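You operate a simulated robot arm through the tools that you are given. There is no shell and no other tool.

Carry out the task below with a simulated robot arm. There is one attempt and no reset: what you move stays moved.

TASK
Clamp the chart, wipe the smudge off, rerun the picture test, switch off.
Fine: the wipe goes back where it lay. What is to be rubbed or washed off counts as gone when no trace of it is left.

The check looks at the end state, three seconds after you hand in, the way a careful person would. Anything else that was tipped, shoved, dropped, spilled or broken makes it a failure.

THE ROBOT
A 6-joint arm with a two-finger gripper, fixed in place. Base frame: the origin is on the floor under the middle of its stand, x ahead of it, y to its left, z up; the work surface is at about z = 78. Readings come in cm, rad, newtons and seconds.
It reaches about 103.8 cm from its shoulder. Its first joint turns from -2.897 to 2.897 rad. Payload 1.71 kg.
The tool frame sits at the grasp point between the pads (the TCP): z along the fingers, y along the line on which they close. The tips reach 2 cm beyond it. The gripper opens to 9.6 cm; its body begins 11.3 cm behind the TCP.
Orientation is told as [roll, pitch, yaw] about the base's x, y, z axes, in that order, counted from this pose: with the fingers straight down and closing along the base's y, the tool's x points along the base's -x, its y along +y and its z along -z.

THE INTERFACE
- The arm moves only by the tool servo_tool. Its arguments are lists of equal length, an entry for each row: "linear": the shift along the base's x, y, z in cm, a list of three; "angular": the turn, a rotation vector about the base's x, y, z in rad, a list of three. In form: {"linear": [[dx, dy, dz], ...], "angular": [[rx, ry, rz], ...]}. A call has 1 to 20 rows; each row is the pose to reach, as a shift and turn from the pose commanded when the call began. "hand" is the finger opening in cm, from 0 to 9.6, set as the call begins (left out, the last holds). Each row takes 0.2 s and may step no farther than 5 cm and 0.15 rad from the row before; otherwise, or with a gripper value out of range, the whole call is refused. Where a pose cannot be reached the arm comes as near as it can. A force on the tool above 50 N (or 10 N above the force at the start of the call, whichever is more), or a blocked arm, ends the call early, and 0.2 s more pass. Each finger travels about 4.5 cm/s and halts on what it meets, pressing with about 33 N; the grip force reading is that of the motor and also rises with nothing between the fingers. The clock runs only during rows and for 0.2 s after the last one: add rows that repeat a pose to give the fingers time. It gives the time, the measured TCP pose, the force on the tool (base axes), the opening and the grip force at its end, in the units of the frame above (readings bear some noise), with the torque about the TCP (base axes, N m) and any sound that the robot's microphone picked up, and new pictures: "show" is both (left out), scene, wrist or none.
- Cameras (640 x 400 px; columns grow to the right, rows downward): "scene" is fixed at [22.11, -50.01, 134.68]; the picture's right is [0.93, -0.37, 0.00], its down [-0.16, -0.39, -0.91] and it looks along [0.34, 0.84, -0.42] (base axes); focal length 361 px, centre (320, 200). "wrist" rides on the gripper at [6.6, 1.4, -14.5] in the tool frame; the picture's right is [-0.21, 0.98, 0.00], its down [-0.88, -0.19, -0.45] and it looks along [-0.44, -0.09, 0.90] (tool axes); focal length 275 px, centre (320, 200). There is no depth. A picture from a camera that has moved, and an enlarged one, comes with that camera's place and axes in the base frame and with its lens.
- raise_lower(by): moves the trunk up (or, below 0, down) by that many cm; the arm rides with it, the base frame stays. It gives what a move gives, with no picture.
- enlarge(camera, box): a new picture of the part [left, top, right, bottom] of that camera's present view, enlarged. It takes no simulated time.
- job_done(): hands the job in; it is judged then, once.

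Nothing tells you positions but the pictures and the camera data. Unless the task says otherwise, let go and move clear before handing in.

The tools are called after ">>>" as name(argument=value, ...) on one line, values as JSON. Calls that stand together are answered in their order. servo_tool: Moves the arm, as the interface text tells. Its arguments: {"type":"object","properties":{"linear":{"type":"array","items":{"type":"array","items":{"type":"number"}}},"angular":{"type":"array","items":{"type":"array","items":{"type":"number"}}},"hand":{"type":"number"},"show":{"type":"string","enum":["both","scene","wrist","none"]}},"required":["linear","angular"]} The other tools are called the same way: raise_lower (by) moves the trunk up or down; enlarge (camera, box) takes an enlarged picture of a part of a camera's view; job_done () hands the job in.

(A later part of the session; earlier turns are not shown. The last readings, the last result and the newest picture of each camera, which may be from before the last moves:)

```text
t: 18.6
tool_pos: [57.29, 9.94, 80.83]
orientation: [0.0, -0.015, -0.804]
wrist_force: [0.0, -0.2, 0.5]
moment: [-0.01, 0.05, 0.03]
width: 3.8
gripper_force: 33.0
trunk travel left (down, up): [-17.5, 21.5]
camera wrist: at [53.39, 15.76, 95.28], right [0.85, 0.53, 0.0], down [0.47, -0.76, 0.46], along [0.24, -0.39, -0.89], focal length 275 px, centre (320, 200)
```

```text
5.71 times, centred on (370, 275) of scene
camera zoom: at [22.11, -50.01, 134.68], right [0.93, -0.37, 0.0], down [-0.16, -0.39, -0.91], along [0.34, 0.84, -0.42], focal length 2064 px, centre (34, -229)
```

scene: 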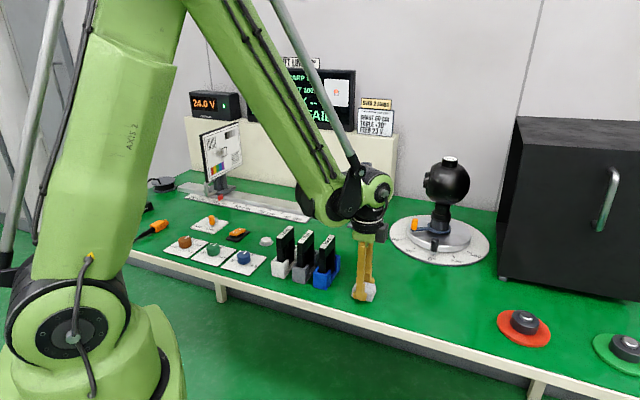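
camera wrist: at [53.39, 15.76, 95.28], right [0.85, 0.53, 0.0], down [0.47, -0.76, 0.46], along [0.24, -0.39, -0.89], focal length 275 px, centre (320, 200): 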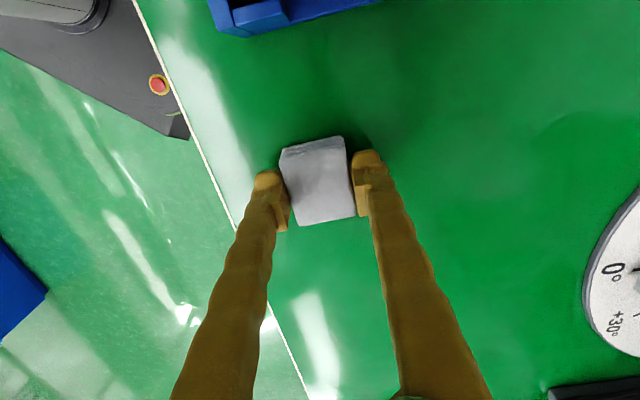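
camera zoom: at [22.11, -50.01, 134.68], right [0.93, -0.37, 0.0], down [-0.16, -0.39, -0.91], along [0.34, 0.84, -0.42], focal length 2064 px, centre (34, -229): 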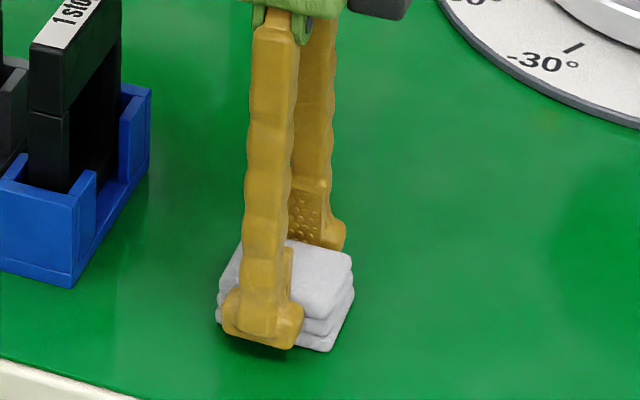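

The wipe is held (width 3.8 cm, 33 N) and hasn't shifted; its rest pose is TCP (57.3, 9.9, 80.8) at yaw −0.80. I'm lifting it straight up.

>>> servo_tool(linear=[[0, 0, 1.5], [0, 0, 4], [0, 0, 8], [0, 0, 12], [0, 0, 16], [0, 0, 20], [0, 0, 24], [0, 0, 26], [0, 0, 26]], angular=[[0, 0, 0], [0, 0, 0], [0, 0, 0], [0, 0, 0], [0, 0, 0], [0, 0, 0], [0, 0, 0], [0, 0, 0], [0, 0, 0]])

>>> enlarge(camera="scene", box=[320, 100, 420, 240])

```text
t: 20.6
tool_pos: [57.12, 9.92, 106.9]
orientation: [-0.001, -0.013, -0.805]
wrist_force: [-0.2, 0.3, -1.1]
moment: [0.0, -0.03, 0.01]
width: 2.51
gripper_force: 0.2
trunk travel left (down, up): [-17.5, 21.5]
camera wrist: at [53.44, 15.73, 121.3], right [0.85, 0.53, 0.0], down [0.47, -0.76, 0.46], along [0.24, -0.39, -0.89], focal length 275 px, centre (320, 200)
```

scene: 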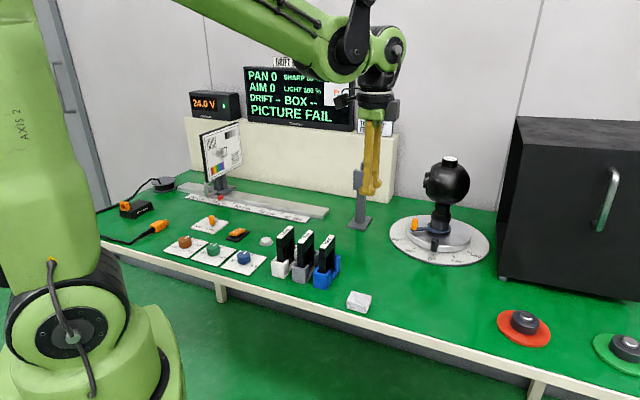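
wrist: 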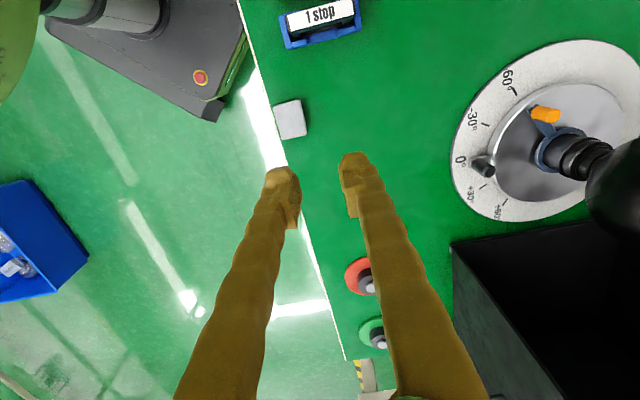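

```text
2.86 times, centred on (370, 170) of scene
camera zoom: at [22.11, -50.01, 134.68], right [0.93, -0.37, 0.0], down [-0.16, -0.39, -0.91], along [0.34, 0.84, -0.42], focal length 1032 px, centre (177, 286)
```

zoom: 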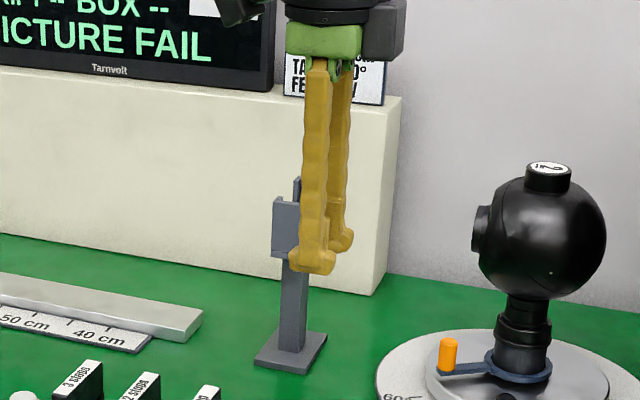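

The wipe slipped out during the lift and lies a little off its spot, because only its rounded upper edge was gripped. I'm looking at exactly where it is before re-gripping deeper.

>>> enlarge(camera="scene", box=[320, 270, 400, 330])

>>> enlarge(camera="wrist", box=[230, 70, 350, 160])

```text
6.67 times, centred on (360, 300) of scene
camera zoom: at [22.11, -50.01, 134.68], right [0.93, -0.37, 0.0], down [-0.16, -0.39, -0.91], along [0.34, 0.84, -0.42], focal length 2409 px, centre (53, -467)
```

zoom: 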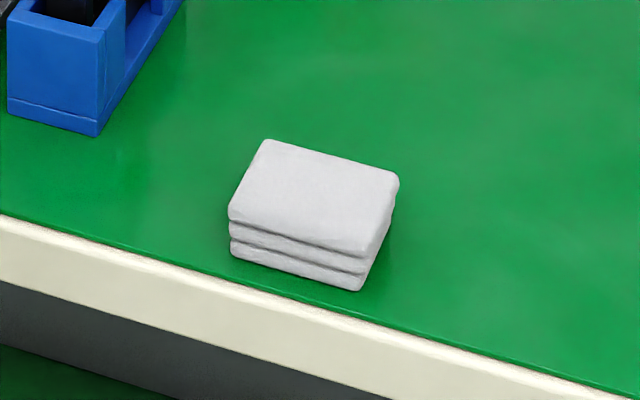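

```text
4.44 times, centred on (290, 115) of wrist
camera zoom: at [53.44, 15.73, 121.3], right [0.85, 0.53, 0.0], down [0.47, -0.76, 0.46], along [0.24, -0.39, -0.89], focal length 1224 px, centre (453, 578)
```

zoom: 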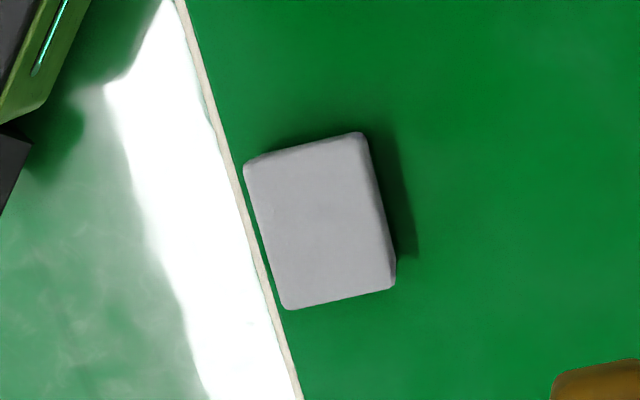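

The wipe now lies at about (54.2, 6.6), still flat and aligned, near the table edge. I'm moving over it, opening, and coming down to re-check the centring.

>>> servo_tool(linear=[[-1, -1.1, -3], [-2, -2.2, -7], [-3, -3.3, -11], [-3, -3.3, -15], [-3, -3.3, -19], [-3, -3.3, -19]], angular=[[0, 0, 0], [0, 0, 0], [0, 0, 0], [0, 0, 0], [0, 0, 0], [0, 0, 0]], hand=9, show="wrist")

>>> enlarge(camera="wrist", box=[220, 100, 420, 240])

```text
t: 22.0
tool_pos: [54.24, 6.71, 87.77]
orientation: [0.0, -0.013, -0.804]
wrist_force: [0.4, 0.6, 0.4]
moment: [0.03, 0.1, 0.03]
width: 8.98
gripper_force: 0.1
trunk travel left (down, up): [-17.5, 21.5]
camera wrist: at [50.47, 12.51, 102.25], right [0.85, 0.53, 0.0], down [0.47, -0.76, 0.46], along [0.24, -0.39, -0.89], focal length 275 px, centre (320, 200)
```

wrist: 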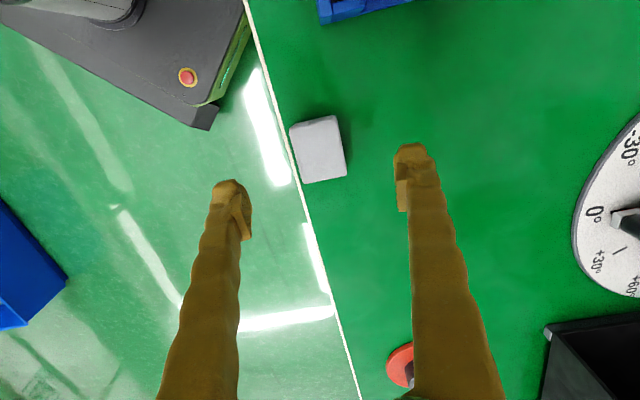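

```text
2.86 times, centred on (320, 170) of wrist
camera zoom: at [50.47, 12.51, 102.25], right [0.85, 0.53, 0.0], down [0.47, -0.76, 0.46], along [0.24, -0.39, -0.89], focal length 786 px, centre (320, 286)
```

zoom: 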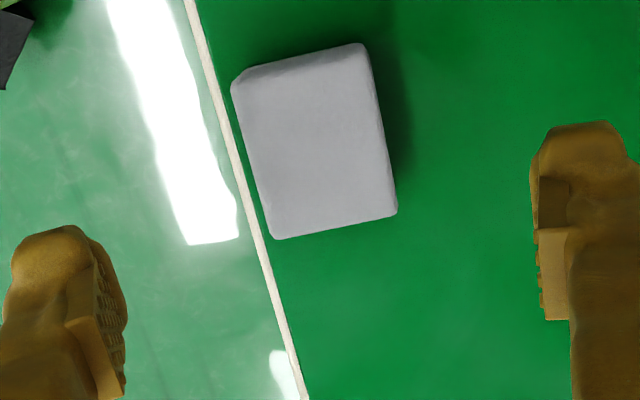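

The wipe is centred under the gripper again. I'm going about 0.5 cm lower than before so the pads hold it properly, then closing.

>>> servo_tool(linear=[[-0.1, 0, -2.5], [-0.15, -0.05, -5], [-0.15, -0.05, -6.5], [-0.15, -0.05, -7.1], [-0.15, -0.05, -7.35], [-0.15, -0.05, -7.35]], angular=[[0, 0, 0], [0, 0, 0], [0, 0, 0], [0, 0, 0], [0, 0, 0], [0, 0, 0]], show="wrist")

>>> enlarge(camera="wrist", box=[220, 120, 420, 260])

>>> enlarge(camera="scene", box=[320, 250, 400, 320])

```text
t: 23.4
tool_pos: [53.9, 6.57, 80.45]
orientation: [0.001, -0.014, -0.806]
wrist_force: [0.8, -0.3, -0.1]
moment: [-0.02, -0.02, 0.0]
width: 9.0
gripper_force: 0.1
trunk travel left (down, up): [-17.5, 21.5]
camera wrist: at [50.22, 12.38, 94.92], right [0.85, 0.53, 0.0], down [0.47, -0.76, 0.46], along [0.24, -0.39, -0.89], focal length 275 px, centre (320, 200)
```

wrist: 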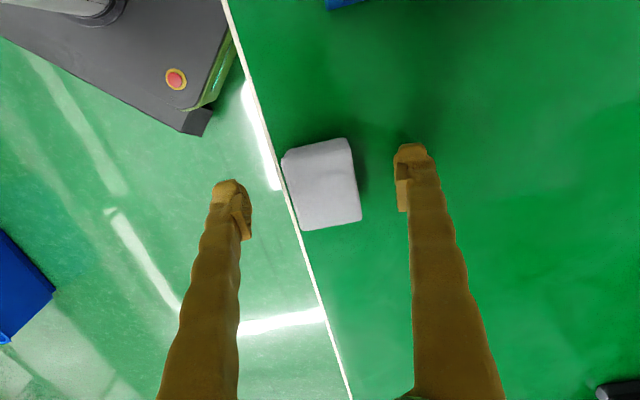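

```text
2.86 times, centred on (320, 190) of wrist
camera zoom: at [50.22, 12.38, 94.92], right [0.85, 0.53, 0.0], down [0.47, -0.76, 0.46], along [0.24, -0.39, -0.89], focal length 786 px, centre (320, 229)
```

zoom: 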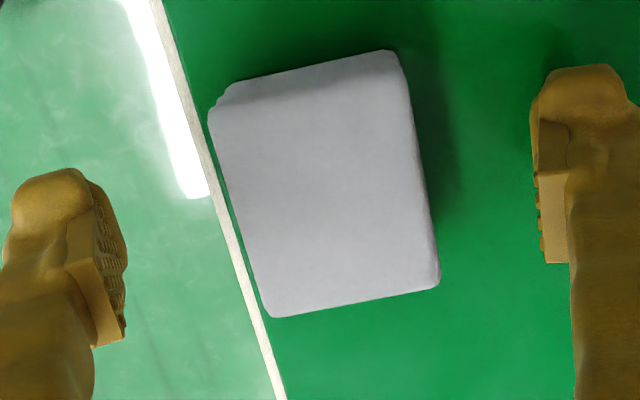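

```text
5.71 times, centred on (360, 285) of scene
camera zoom: at [22.11, -50.01, 134.68], right [0.93, -0.37, 0.0], down [-0.16, -0.39, -0.91], along [0.34, 0.84, -0.42], focal length 2064 px, centre (91, -286)
```

zoom: 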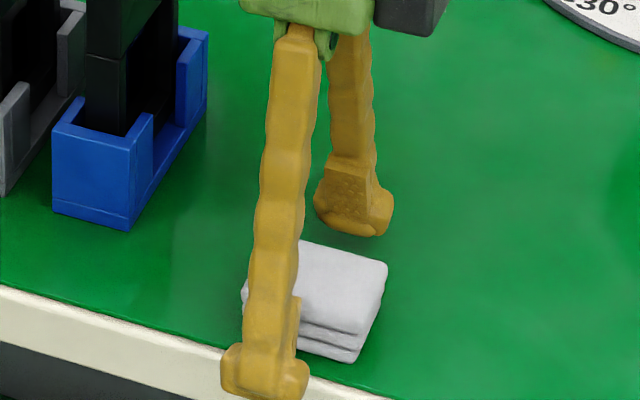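

Centred within 0.2 cm and about 0.4 cm above the table. Closing.

>>> servo_tool(linear=[[0, 0, 0], [0, 0, 0], [0, 0, 0], [0, 0, 0], [0, 0, 0], [0, 0, 0], [0, 0, 0]], angular=[[0, 0, 0], [0, 0, 0], [0, 0, 0], [0, 0, 0], [0, 0, 0], [0, 0, 0], [0, 0, 0]], hand=2.8, show="wrist")

>>> enlarge(camera="wrist", box=[220, 120, 420, 260])

>>> enlarge(camera="scene", box=[320, 250, 400, 320])

```text
t: 25.0
tool_pos: [53.92, 6.54, 80.38]
orientation: [-0.001, -0.015, -0.803]
wrist_force: [0.2, 0.4, 0.8]
moment: [-0.04, 0.02, 0.02]
width: 3.84
gripper_force: 32.4
trunk travel left (down, up): [-17.5, 21.5]
camera wrist: at [50.22, 12.38, 94.93], right [0.85, 0.53, 0.0], down [0.47, -0.76, 0.46], along [0.24, -0.39, -0.89], focal length 275 px, centre (320, 200)
```

wrist: 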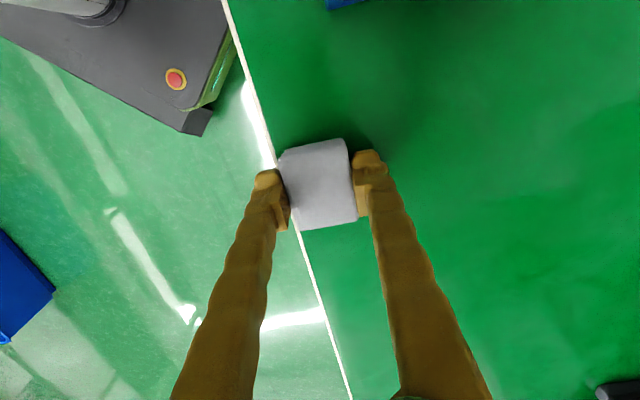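

```text
2.86 times, centred on (320, 190) of wrist
camera zoom: at [50.22, 12.38, 94.93], right [0.85, 0.53, 0.0], down [0.47, -0.76, 0.46], along [0.24, -0.39, -0.89], focal length 786 px, centre (320, 229)
```

zoom: 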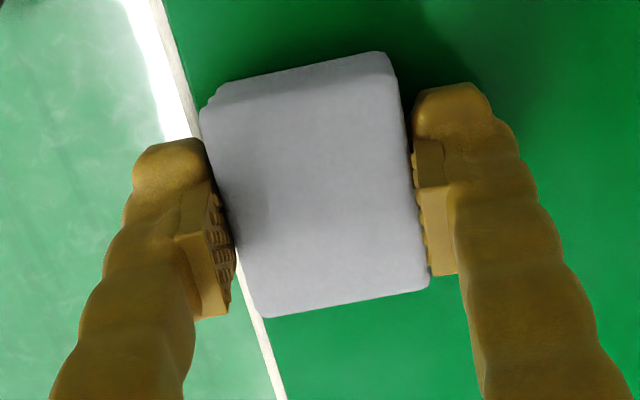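

```text
5.71 times, centred on (360, 285) of scene
camera zoom: at [22.11, -50.01, 134.68], right [0.93, -0.37, 0.0], down [-0.16, -0.39, -0.91], along [0.34, 0.84, -0.42], focal length 2064 px, centre (91, -286)
```

zoom: 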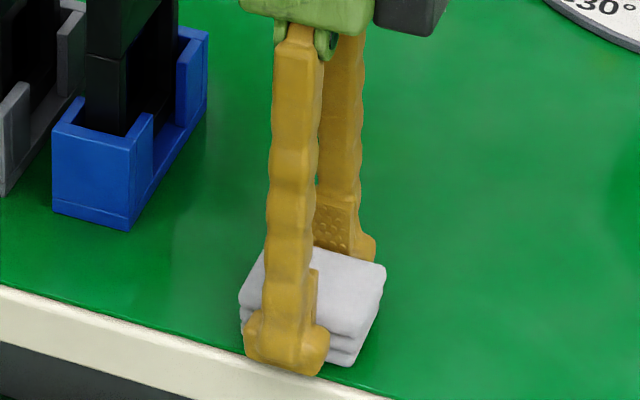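

Gripped at 3.84 cm with 32 N. I'm lifting slowly by 3 cm first and checking that the hold is firm.

>>> servo_tool(linear=[[0, 0, 0.2], [0, 0, 0.5], [0, 0, 1], [0, 0, 1.5], [0, 0, 2], [0, 0, 2.5], [0, 0, 3]], angular=[[0, 0, 0], [0, 0, 0], [0, 0, 0], [0, 0, 0], [0, 0, 0], [0, 0, 0], [0, 0, 0]], show="wrist")

>>> enlarge(camera="wrist", box=[220, 120, 420, 260])

>>> enlarge(camera="scene", box=[320, 250, 400, 320])

```text
t: 26.6
tool_pos: [54.07, 6.51, 83.38]
orientation: [0.001, -0.013, -0.805]
wrist_force: [0.6, 0.0, -0.3]
moment: [0.04, 0.0, 0.01]
width: 3.82
gripper_force: 32.7
trunk travel left (down, up): [-17.5, 21.5]
camera wrist: at [50.28, 12.38, 97.93], right [0.85, 0.53, 0.0], down [0.47, -0.76, 0.46], along [0.24, -0.39, -0.89], focal length 275 px, centre (320, 200)
```

wrist: 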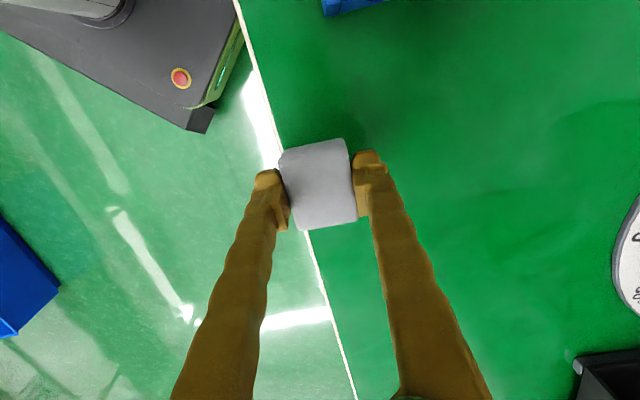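

```text
2.86 times, centred on (320, 190) of wrist
camera zoom: at [50.28, 12.38, 97.93], right [0.85, 0.53, 0.0], down [0.47, -0.76, 0.46], along [0.24, -0.39, -0.89], focal length 786 px, centre (320, 229)
```

zoom: 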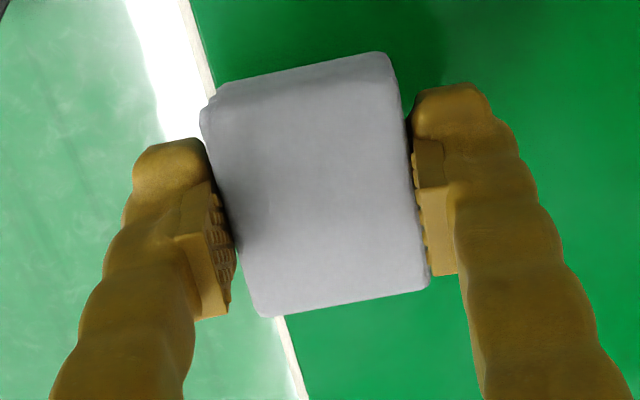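

```text
5.71 times, centred on (360, 285) of scene
camera zoom: at [22.11, -50.01, 134.68], right [0.93, -0.37, 0.0], down [-0.16, -0.39, -0.91], along [0.34, 0.84, -0.42], focal length 2064 px, centre (91, -286)
```

zoom: 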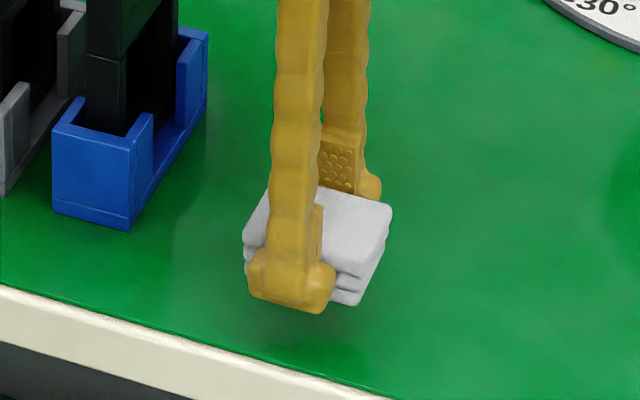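

The wipe is now firmly held. I'm lifting to travel height, then turning the tool toward horizontal facing the chart in stages while moving toward the chart side.

>>> servo_tool(linear=[[0, 0, 2], [0, 0, 5], [0, 0, 8], [0, 0, 11], [0, 0, 14], [0, 0, 17], [0, 0, 20], [0, 0, 23], [0, 0, 25], [0, 0, 25]], angular=[[0, 0, 0], [0, 0, 0], [0, 0, 0], [0, 0, 0], [0, 0, 0], [0, 0, 0], [0, 0, 0], [0, 0, 0], [0, 0, 0], [0, 0, 0]], show="wrist")

```text
t: 28.8
tool_pos: [54.0, 6.61, 108.45]
orientation: [-0.001, -0.014, -0.805]
wrist_force: [0.0, -0.2, 0.3]
moment: [0.0, 0.0, 0.01]
width: 3.82
gripper_force: 32.6
trunk travel left (down, up): [-17.5, 21.5]
camera wrist: at [50.27, 12.47, 122.93], right [0.85, 0.53, 0.0], down [0.47, -0.76, 0.46], along [0.24, -0.39, -0.89], focal length 275 px, centre (320, 200)
```

wrist: 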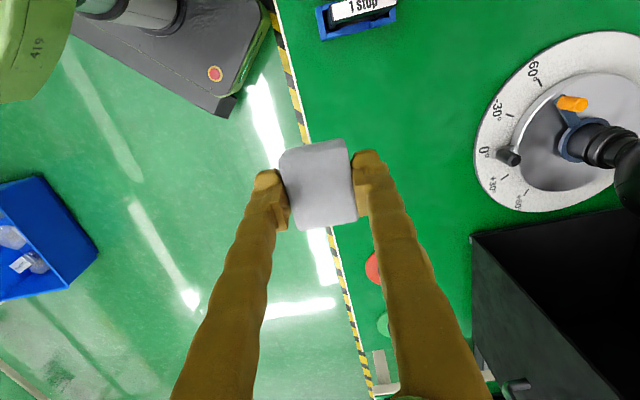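

The grip holds at travel height. Now turning the tool toward the chart direction, first half of the turn while travelling.

>>> servo_tool(linear=[[-0.1, 3.4, 0], [-0.15, 6.8, 0], [-0.2, 10.2, 0], [-0.3, 13.6, 0], [-0.4, 17, 0], [-0.5, 20.4, 0], [-0.5, 24, 0], [-0.5, 24, 0]], angular=[[0.0806, 0.0777, 0], [0.1612, 0.1554, 0], [0.2418, 0.2331, 0], [0.3224, 0.3108, 0], [0.403, 0.3885, 0], [0.4836, 0.4662, 0], [0.5642, 0.5439, 0], [0.5642, 0.5439, 0]])

```text
t: 30.6
tool_pos: [53.73, 30.6, 108.45]
orientation: [-0.002, 0.772, -0.807]
wrist_force: [0.6, 0.1, -0.5]
moment: [-0.01, 0.06, 0.03]
width: 3.8
gripper_force: 33.0
trunk travel left (down, up): [-17.5, 21.5]
camera wrist: at [58.35, 27.68, 123.47], right [0.81, 0.57, -0.15], down [0.52, -0.8, -0.29], along [-0.28, 0.16, -0.95], focal length 275 px, centre (320, 200)
```

scene: 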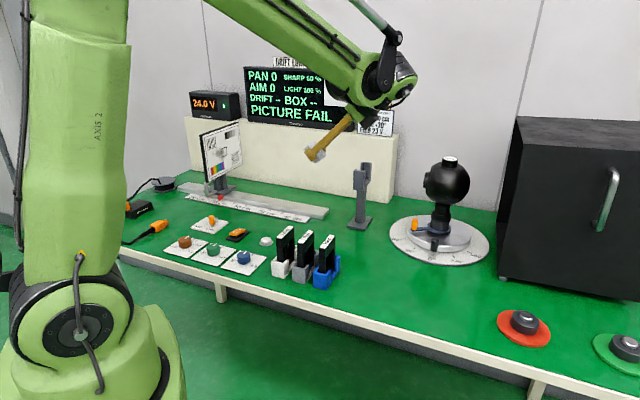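
wrist: 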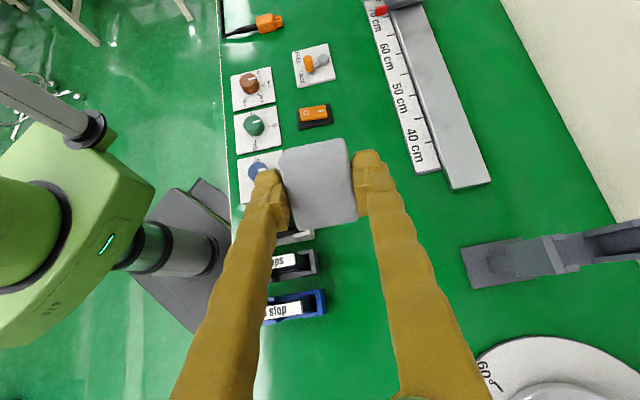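

Both the turn and the grip are holding well. Completing the turn to horizontal while moving further toward the chart, a bit higher to clear the filter post.

>>> servo_tool(linear=[[-0.4, 3.4, 1.5], [-0.8, 6.8, 3], [-1.2, 10.2, 4.5], [-1.6, 13.6, 6], [-2, 17, 6], [-2.4, 20.4, 6], [-2.7, 24, 6], [-2.7, 24, 6]], angular=[[0.0806, 0.0777, 0], [0.1612, 0.1554, 0], [0.2418, 0.2331, 0], [0.3224, 0.3108, 0], [0.403, 0.3885, 0], [0.4836, 0.4662, 0], [0.5642, 0.5439, 0], [0.5642, 0.5439, 0]])

```text
t: 32.4
tool_pos: [50.83, 54.7, 114.38]
orientation: [-0.147, 1.555, -0.955]
wrist_force: [-0.4, 0.4, -0.2]
moment: [0.02, 0.03, 0.03]
width: 3.81
gripper_force: 33.0
trunk travel left (down, up): [-17.5, 21.5]
camera wrist: at [61.72, 45.22, 121.32], right [0.71, 0.68, -0.21], down [0.18, -0.46, -0.87], along [-0.68, 0.58, -0.45], focal length 275 px, centre (320, 200)
```

scene: 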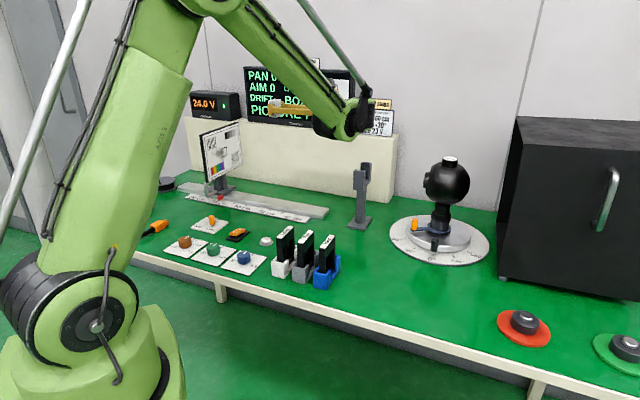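
wrist: 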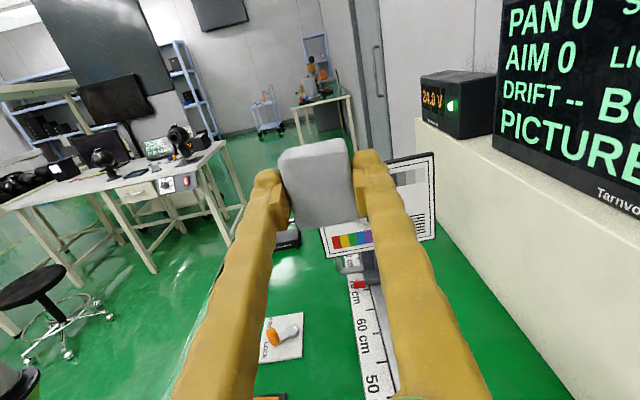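

The tool is now horizontal facing the chart with the wipe in front; triangulating both views puts the chart face at n·p ≈ −28.1 with n ≈ (0.714, −0.700), spanning z 88–104.5, and the smudge near (35.3, 76.2, 96). I'm moving to a standoff about 8 cm in front of it with a small yaw correction.

>>> servo_tool(linear=[[-1.15, 2, -1.2], [-2.3, 4, -2.6], [-3.5, 6.1, -4.6], [-4.6, 8.1, -7], [-5.8, 10.1, -9.4], [-7, 12.2, -11.8], [-8.1, 14.2, -14.2], [-8.1, 14.2, -14.2]], angular=[[0.002, 0.002, 0.005], [0.003, 0.003, 0.01], [0.005, 0.005, 0.014], [0.006, 0.006, 0.018], [0.008, 0.008, 0.023], [0.01, 0.01, 0.028], [0.011, 0.011, 0.032], [0.011, 0.011, 0.032]])

>>> enlarge(camera="scene", box=[180, 90, 400, 230])

```text
t: 34.2
tool_pos: [42.91, 68.86, 100.28]
orientation: [-0.942, 1.568, -1.716]
wrist_force: [-0.8, 0.9, -0.3]
moment: [0.0, 0.03, -0.02]
width: 3.81
gripper_force: 33.3
trunk travel left (down, up): [-17.5, 21.5]
camera wrist: at [54.05, 59.69, 106.87], right [0.68, 0.7, -0.21], down [0.19, -0.45, -0.88], along [-0.71, 0.56, -0.44], focal length 275 px, centre (320, 200)
```

scene: 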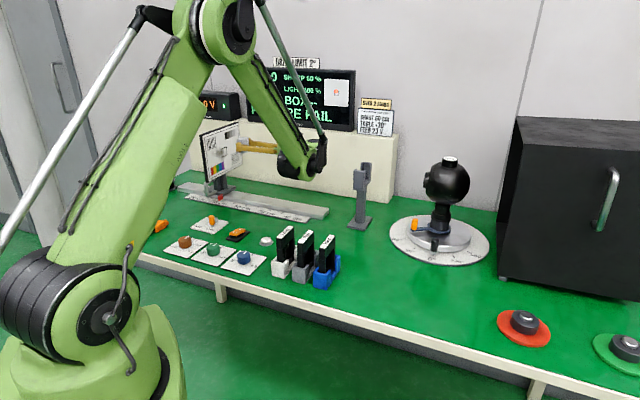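
wrist: 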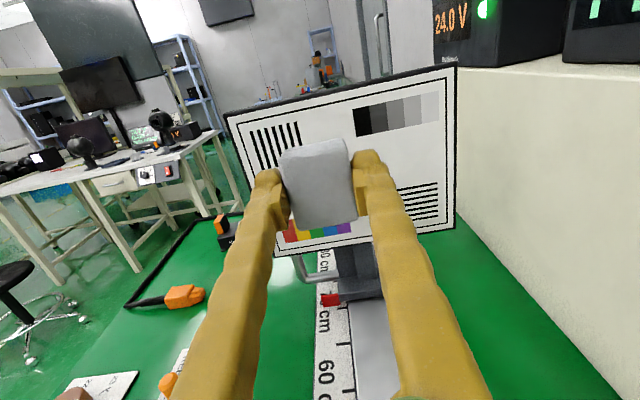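

```text
2.86 times, centred on (290, 160) of scene
camera zoom: at [22.11, -50.01, 134.68], right [0.93, -0.37, 0.0], down [-0.16, -0.39, -0.91], along [0.34, 0.84, -0.42], focal length 1032 px, centre (406, 314)
```

zoom: 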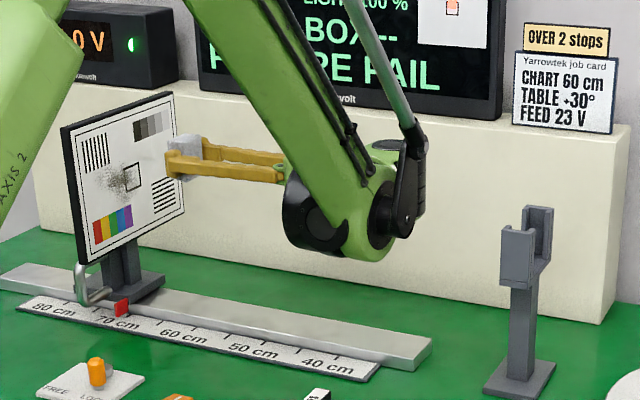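

The chart fills the wrist view as predicted, the tool faces it squarely, and the wipe is about 8 cm short of the face. I'm closing in to just before contact at the smudge's height.

>>> servo_tool(linear=[[-1.25, 1.22, -1.1], [-2.5, 2.45, -2.2], [-3.75, 3.67, -3.3], [-4.85, 4.75, -4.2], [-5.1, 5.0, -4.2], [-5.1, 5.0, -4.2]], angular=[[0, 0, 0], [0, 0, 0], [0, 0, 0], [0, 0, 0], [0, 0, 0], [0, 0, 0]])

>>> enlarge(camera="scene", box=[180, 100, 340, 220])

>>> enlarge(camera="wrist", box=[220, 90, 480, 260])

```text
t: 35.6
tool_pos: [37.63, 73.83, 96.0]
orientation: [-0.893, 1.57, -1.666]
wrist_force: [0.1, -0.3, -0.5]
moment: [-0.01, 0.03, -0.01]
width: 3.81
gripper_force: 32.7
trunk travel left (down, up): [-17.5, 21.5]
camera wrist: at [48.91, 64.68, 102.72], right [0.68, 0.7, -0.21], down [0.19, -0.44, -0.88], along [-0.71, 0.56, -0.44], focal length 275 px, centre (320, 200)
```

scene: 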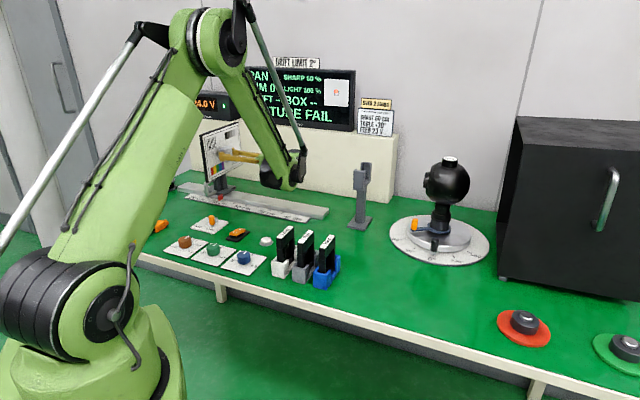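
wrist: 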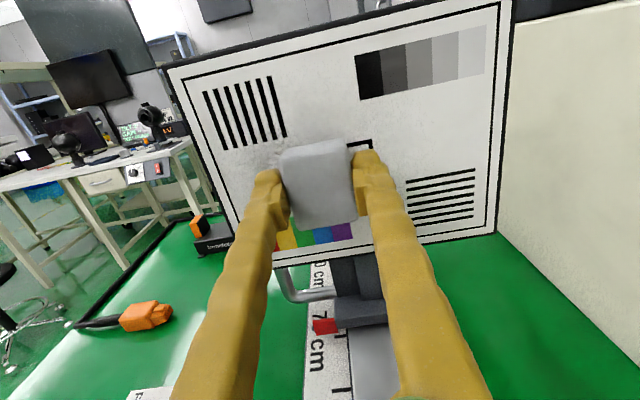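

```text
3.33 times, centred on (260, 160) of scene
camera zoom: at [22.11, -50.01, 134.68], right [0.93, -0.37, 0.0], down [-0.16, -0.39, -0.91], along [0.34, 0.84, -0.42], focal length 1204 px, centre (520, 333)
```

zoom: 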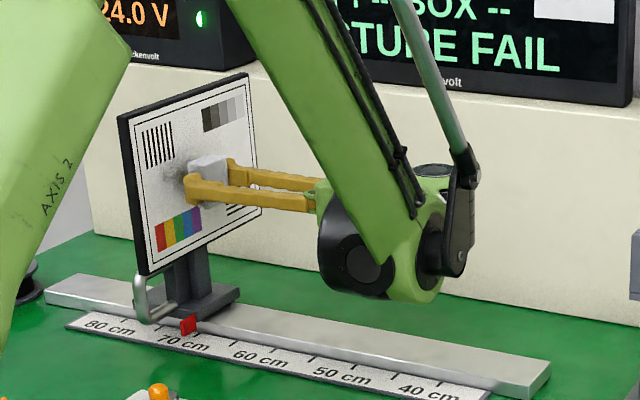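

```text
2.35 times, centred on (350, 175) of wrist
camera zoom: at [48.91, 64.68, 102.72], right [0.68, 0.7, -0.21], down [0.19, -0.44, -0.88], along [-0.71, 0.56, -0.44], focal length 648 px, centre (249, 259)
```

zoom: 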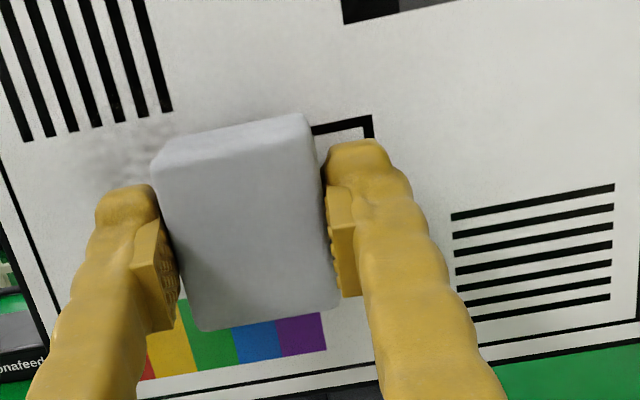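

The wipe is about 1 cm off the face, centred on the smudge. I'm easing forward in small steps until I feel contact.

>>> servo_tool(linear=[[-0.21, 0.21, 0], [-0.43, 0.42, 0], [-0.57, 0.56, 0], [-0.57, 0.56, 0]], angular=[[0, 0, 0], [0, 0, 0], [0, 0, 0], [0, 0, 0]], show="wrist")

```text
t: 36.6
tool_pos: [37.13, 74.31, 96.11]
orientation: [-0.904, 1.571, -1.676]
wrist_force: [-0.5, -0.2, 1.0]
moment: [0.0, -0.01, -0.01]
width: 3.83
gripper_force: 32.7
trunk travel left (down, up): [-17.5, 21.5]
camera wrist: at [48.36, 65.21, 102.73], right [0.68, 0.7, -0.21], down [0.19, -0.44, -0.88], along [-0.71, 0.56, -0.44], focal length 275 px, centre (320, 200)
```

wrist: 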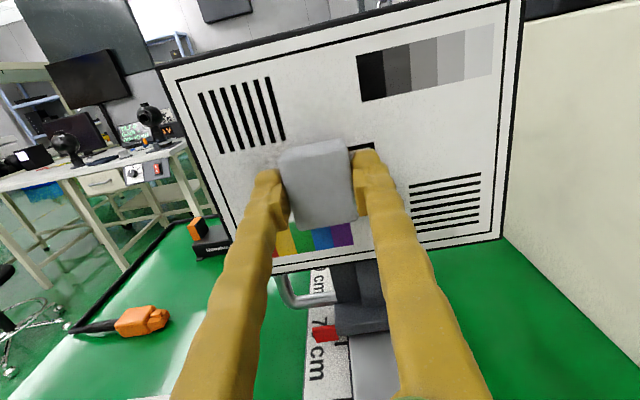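

No contact yet. Stepping in a little further.

>>> servo_tool(linear=[[-0.11, 0.1, 0], [-0.21, 0.21, 0], [-0.32, 0.31, 0], [-0.32, 0.31, 0]], angular=[[0, 0, 0], [0, 0, 0], [0, 0, 0], [0, 0, 0]], show="none")

>>> enlarge(camera="scene", box=[190, 110, 290, 200])

```text
t: 37.6
tool_pos: [36.81, 74.71, 96.11]
orientation: [-0.898, 1.568, -1.671]
wrist_force: [0.2, 0.5, -0.3]
moment: [0.04, 0.01, 0.01]
width: 3.83
gripper_force: 33.0
trunk travel left (down, up): [-17.5, 21.5]
```

```text
4.44 times, centred on (240, 155) of scene
camera zoom: at [22.11, -50.01, 134.68], right [0.93, -0.37, 0.0], down [-0.16, -0.39, -0.91], along [0.34, 0.84, -0.42], focal length 1606 px, centre (676, 400)
```

zoom: 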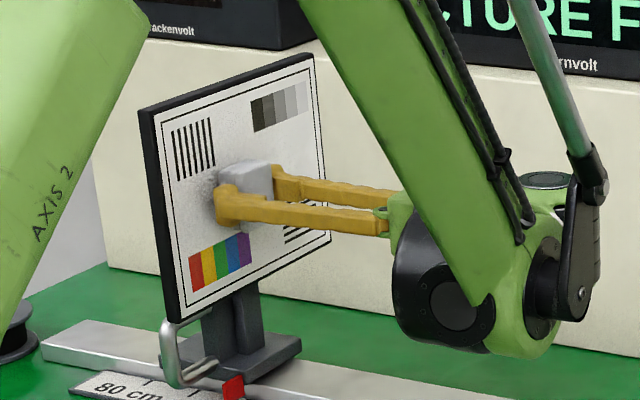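

Still no force. A few more fine steps.

>>> servo_tool(linear=[[-0.11, 0.1, 0], [-0.18, 0.17, 0], [-0.25, 0.24, 0], [-0.32, 0.31, 0]], angular=[[0, 0, 0], [0, 0, 0], [0, 0, 0], [0, 0, 0]], show="none")

```text
t: 38.6
tool_pos: [36.51, 74.83, 96.15]
orientation: [-1.066, 1.569, -1.839]
wrist_force: [9.7, -14.3, -3.0]
moment: [-0.38, -0.21, -0.14]
width: 3.81
gripper_force: 33.4
trunk travel left (down, up): [-17.5, 21.5]
```

Contact: about 17 N on the chart, mostly at the wipe's lower edge. I'm backing off slightly and tilting the tool a touch so the wipe lies flatter, then checking the picture.

>>> servo_tool(linear=[[0.11, -0.1, 0], [0.11, -0.1, 0], [0.11, -0.1, 0]], angular=[[-0.014, -0.014, 0], [-0.028, -0.028, 0], [-0.028, -0.028, 0]])

>>> enlarge(camera="scene", box=[190, 110, 290, 200])

>>> enlarge(camera="wrist", box=[220, 90, 480, 260])

```text
t: 39.4
tool_pos: [36.52, 74.78, 96.15]
orientation: [-0.06, 1.53, -0.832]
wrist_force: [6.9, -7.6, 1.8]
moment: [0.21, 0.19, -0.15]
width: 3.81
gripper_force: 32.8
trunk travel left (down, up): [-17.5, 21.5]
camera wrist: at [47.66, 65.86, 103.33], right [0.69, 0.69, -0.21], down [0.21, -0.47, -0.86], along [-0.69, 0.55, -0.47], focal length 275 px, centre (320, 200)
```

scene: 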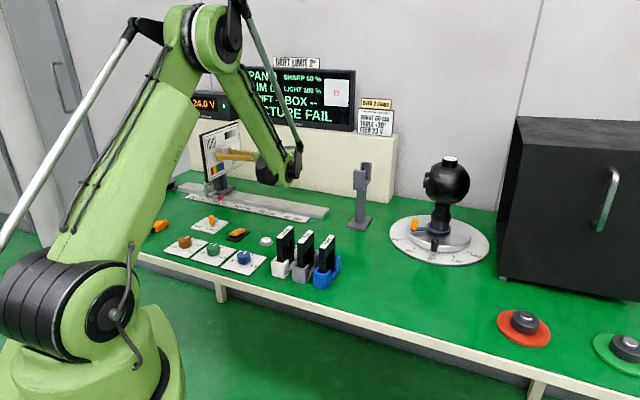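
wrist: 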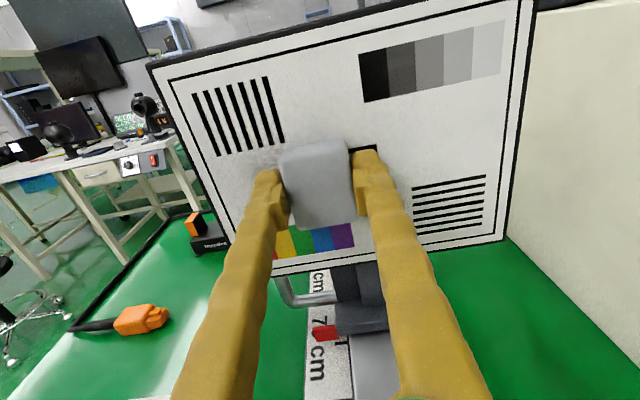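

```text
4.44 times, centred on (240, 155) of scene
camera zoom: at [22.11, -50.01, 134.68], right [0.93, -0.37, 0.0], down [-0.16, -0.39, -0.91], along [0.34, 0.84, -0.42], focal length 1606 px, centre (676, 400)
```

zoom: 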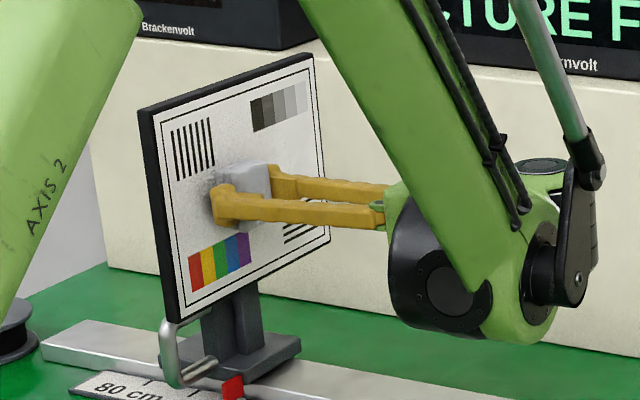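

```text
2.35 times, centred on (350, 175) of wrist
camera zoom: at [47.66, 65.86, 103.33], right [0.69, 0.69, -0.21], down [0.21, -0.47, -0.86], along [-0.69, 0.55, -0.47], focal length 648 px, centre (249, 259)
```

zoom: 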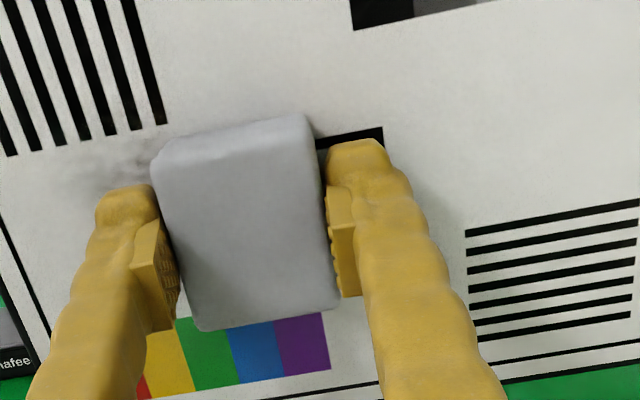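

Now contact shifted to the upper edge, so flush lies half-way; I'm splitting the difference, trimming yaw slightly, and starting a gentle horizontal rub to the left.

>>> servo_tool(linear=[[0, 0, 0], [-0.35, -0.36, 0], [-0.7, -0.71, 0], [-1.4, -1.43, 0], [-2.1, -2.14, 0], [-2.8, -2.86, 0]], angular=[[0.014, 0.014, -0.025], [0.014, 0.014, -0.025], [0.014, 0.014, -0.025], [0.014, 0.014, -0.025], [0.014, 0.014, -0.025], [0.014, 0.014, -0.025]])

>>> enlarge(camera="scene", box=[190, 110, 290, 200])

>>> enlarge(camera="wrist", box=[220, 90, 480, 260])

```text
t: 40.8
tool_pos: [33.8, 72.04, 96.26]
orientation: [-0.117, 1.55, -0.913]
wrist_force: [1.2, -2.0, 1.1]
moment: [0.04, 0.06, 0.06]
width: 3.82
gripper_force: 32.5
trunk travel left (down, up): [-17.5, 21.5]
camera wrist: at [44.72, 62.71, 103.05], right [0.7, 0.68, -0.21], down [0.19, -0.46, -0.87], along [-0.69, 0.57, -0.45], focal length 275 px, centre (320, 200)
```

scene: 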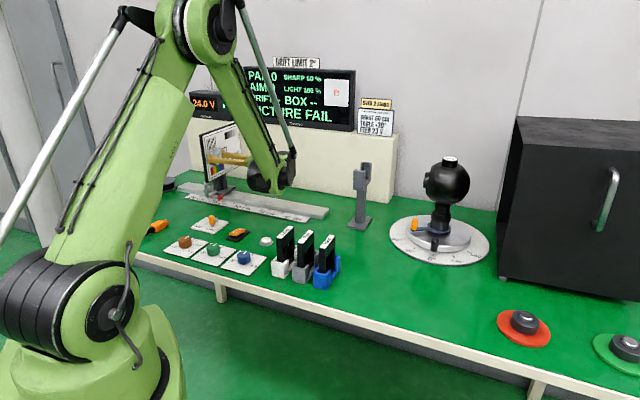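
wrist: 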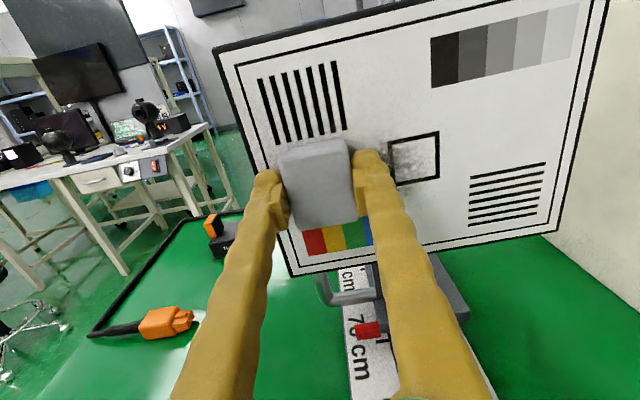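

```text
4.44 times, centred on (240, 155) of scene
camera zoom: at [22.11, -50.01, 134.68], right [0.93, -0.37, 0.0], down [-0.16, -0.39, -0.91], along [0.34, 0.84, -0.42], focal length 1606 px, centre (676, 400)
```

zoom: 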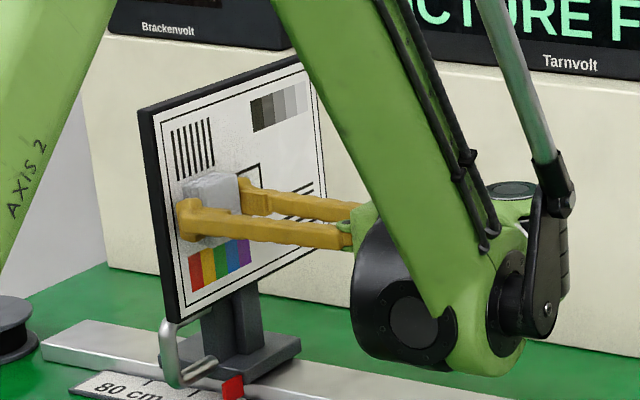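

```text
2.35 times, centred on (350, 175) of wrist
camera zoom: at [44.72, 62.71, 103.05], right [0.7, 0.68, -0.21], down [0.19, -0.46, -0.87], along [-0.69, 0.57, -0.45], focal length 648 px, centre (249, 259)
```

zoom: 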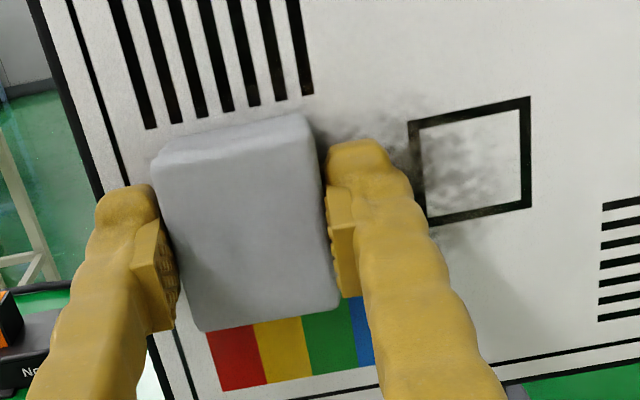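

Rubbing works but the press faded to 2 N as I moved left, so the face is turned about 2° from my estimate (w ≈ (0.726, 0.688)). I'm restoring pressure and making a full stroke left-to-right along the corrected direction.

>>> servo_tool(linear=[[-0.12, 0.13, 0], [-0.66, -0.39, 0], [-1.21, -0.9, 0], [-1.21, -0.9, 0], [-0.48, -0.21, 0], [0.25, 0.47, 0], [0.97, 1.16, 0], [1.7, 1.85, 0], [2.42, 2.54, 0], [3.15, 3.22, 0], [3.87, 3.91, 0], [4.6, 4.6, 0], [5.33, 5.29, 0], [6.05, 5.97, 0], [6.78, 6.66, 0]], angular=[[0, 0, -0.016], [0, 0, -0.016], [0, 0, -0.016], [0, 0, -0.016], [0, 0, -0.016], [0, 0, -0.016], [0, 0, -0.016], [0, 0, -0.016], [0, 0, -0.016], [0, 0, -0.016], [0, 0, -0.016], [0, 0, -0.016], [0, 0, -0.016], [0, 0, -0.016], [0, 0, -0.016]])

>>> enlarge(camera="scene", box=[190, 110, 290, 200])

>>> enlarge(camera="wrist", box=[140, 60, 400, 230])

```text
t: 44.0
tool_pos: [40.56, 78.55, 96.17]
orientation: [-0.11, 1.548, -0.923]
wrist_force: [0.2, -0.3, 0.3]
moment: [-0.02, -0.02, 0.0]
width: 3.84
gripper_force: 33.3
trunk travel left (down, up): [-17.5, 21.5]
camera wrist: at [51.34, 69.13, 103.02], right [0.71, 0.67, -0.21], down [0.18, -0.46, -0.87], along [-0.68, 0.58, -0.45], focal length 275 px, centre (320, 200)
```

scene: 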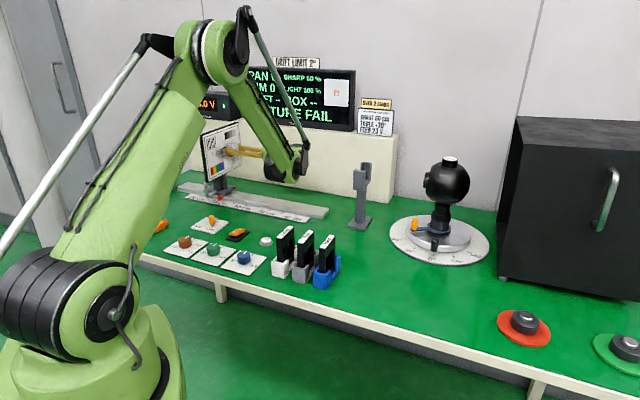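
wrist: 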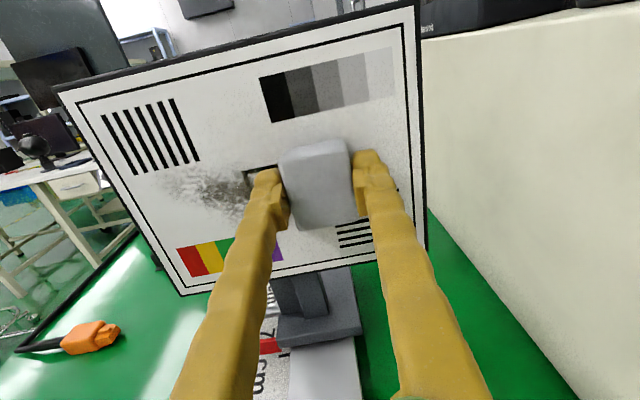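

```text
4.44 times, centred on (240, 155) of scene
camera zoom: at [22.11, -50.01, 134.68], right [0.93, -0.37, 0.0], down [-0.16, -0.39, -0.91], along [0.34, 0.84, -0.42], focal length 1606 px, centre (676, 400)
```

zoom: 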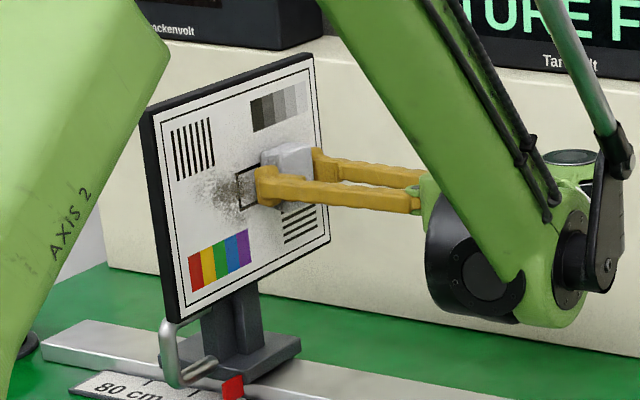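

```text
2.35 times, centred on (270, 145) of wrist
camera zoom: at [51.34, 69.13, 103.02], right [0.71, 0.67, -0.21], down [0.18, -0.46, -0.87], along [-0.68, 0.58, -0.45], focal length 648 px, centre (438, 329)
```

zoom: 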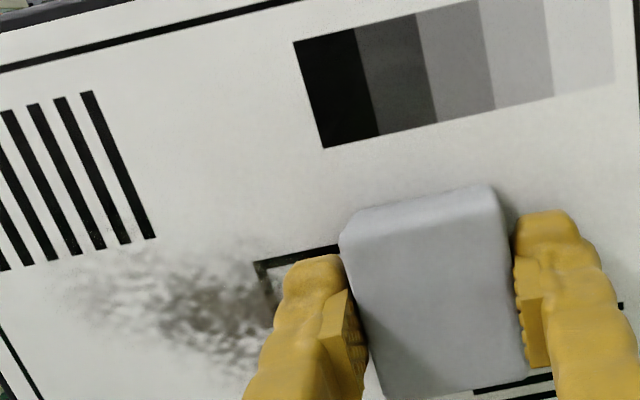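

The press had faded to zero on the right, so the smudge is largely untouched there. I'll probe for contact here to learn the plane's true direction.

>>> servo_tool(linear=[[-0.05, 0.05, 0], [-0.1, 0.1, 0], [-0.15, 0.15, 0]], angular=[[0, 0, 0], [0, 0, 0], [0, 0, 0]], show="none")

```text
t: 44.8
tool_pos: [40.27, 78.79, 96.22]
orientation: [-0.116, 1.55, -0.93]
wrist_force: [3.3, -4.4, -1.5]
moment: [0.01, -0.01, 0.14]
width: 3.82
gripper_force: 32.5
trunk travel left (down, up): [-17.5, 21.5]
```

Contact points left and right give the true face direction: w ≈ (0.692, 0.722). I'm turning the tool to match and stroking back left with a bit more pressure.

>>> servo_tool(linear=[[0, 0, 0], [-0.06, 0.06, 0], [-0.61, -0.52, 0], [-1.17, -1.1, 0], [-1.72, -1.67, 0], [-2.28, -2.25, 0], [-2.83, -2.83, 0], [-3.38, -3.41, 0], [-3.94, -3.98, 0], [-4.49, -4.56, 0]], angular=[[0, 0, 0.03], [0, 0, 0.05], [0, 0, 0.05], [0, 0, 0.05], [0, 0, 0.05], [0, 0, 0.05], [0, 0, 0.05], [0, 0, 0.05], [0, 0, 0.05], [0, 0, 0.05]], show="wrist")

>>> enlarge(camera="wrist", box=[220, 90, 480, 260])

```text
t: 47.0
tool_pos: [35.88, 74.21, 96.16]
orientation: [-0.12, 1.549, -0.885]
wrist_force: [4.4, -2.3, -0.7]
moment: [0.03, 0.0, -0.13]
width: 3.84
gripper_force: 32.9
trunk travel left (down, up): [-17.5, 21.5]
camera wrist: at [47.15, 65.29, 103.06], right [0.68, 0.7, -0.21], down [0.21, -0.45, -0.87], along [-0.7, 0.55, -0.45], focal length 275 px, centre (320, 200)
```

wrist: 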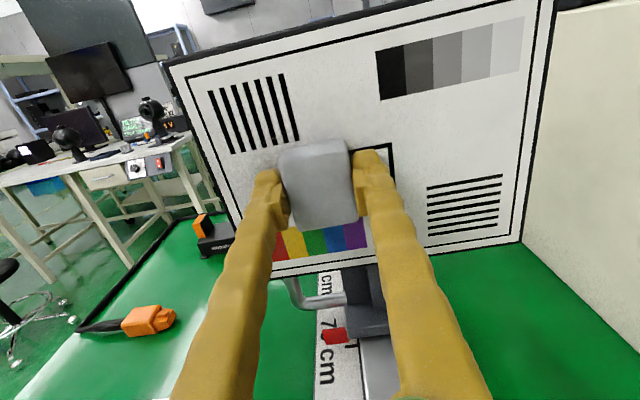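

```text
2.35 times, centred on (350, 175) of wrist
camera zoom: at [47.15, 65.29, 103.06], right [0.68, 0.7, -0.21], down [0.21, -0.45, -0.87], along [-0.7, 0.55, -0.45], focal length 648 px, centre (249, 259)
```

zoom: 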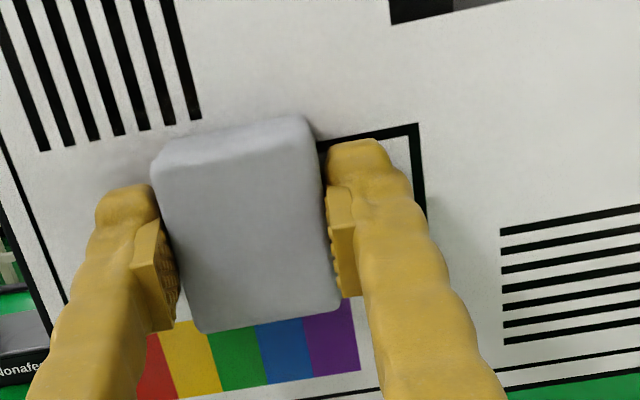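

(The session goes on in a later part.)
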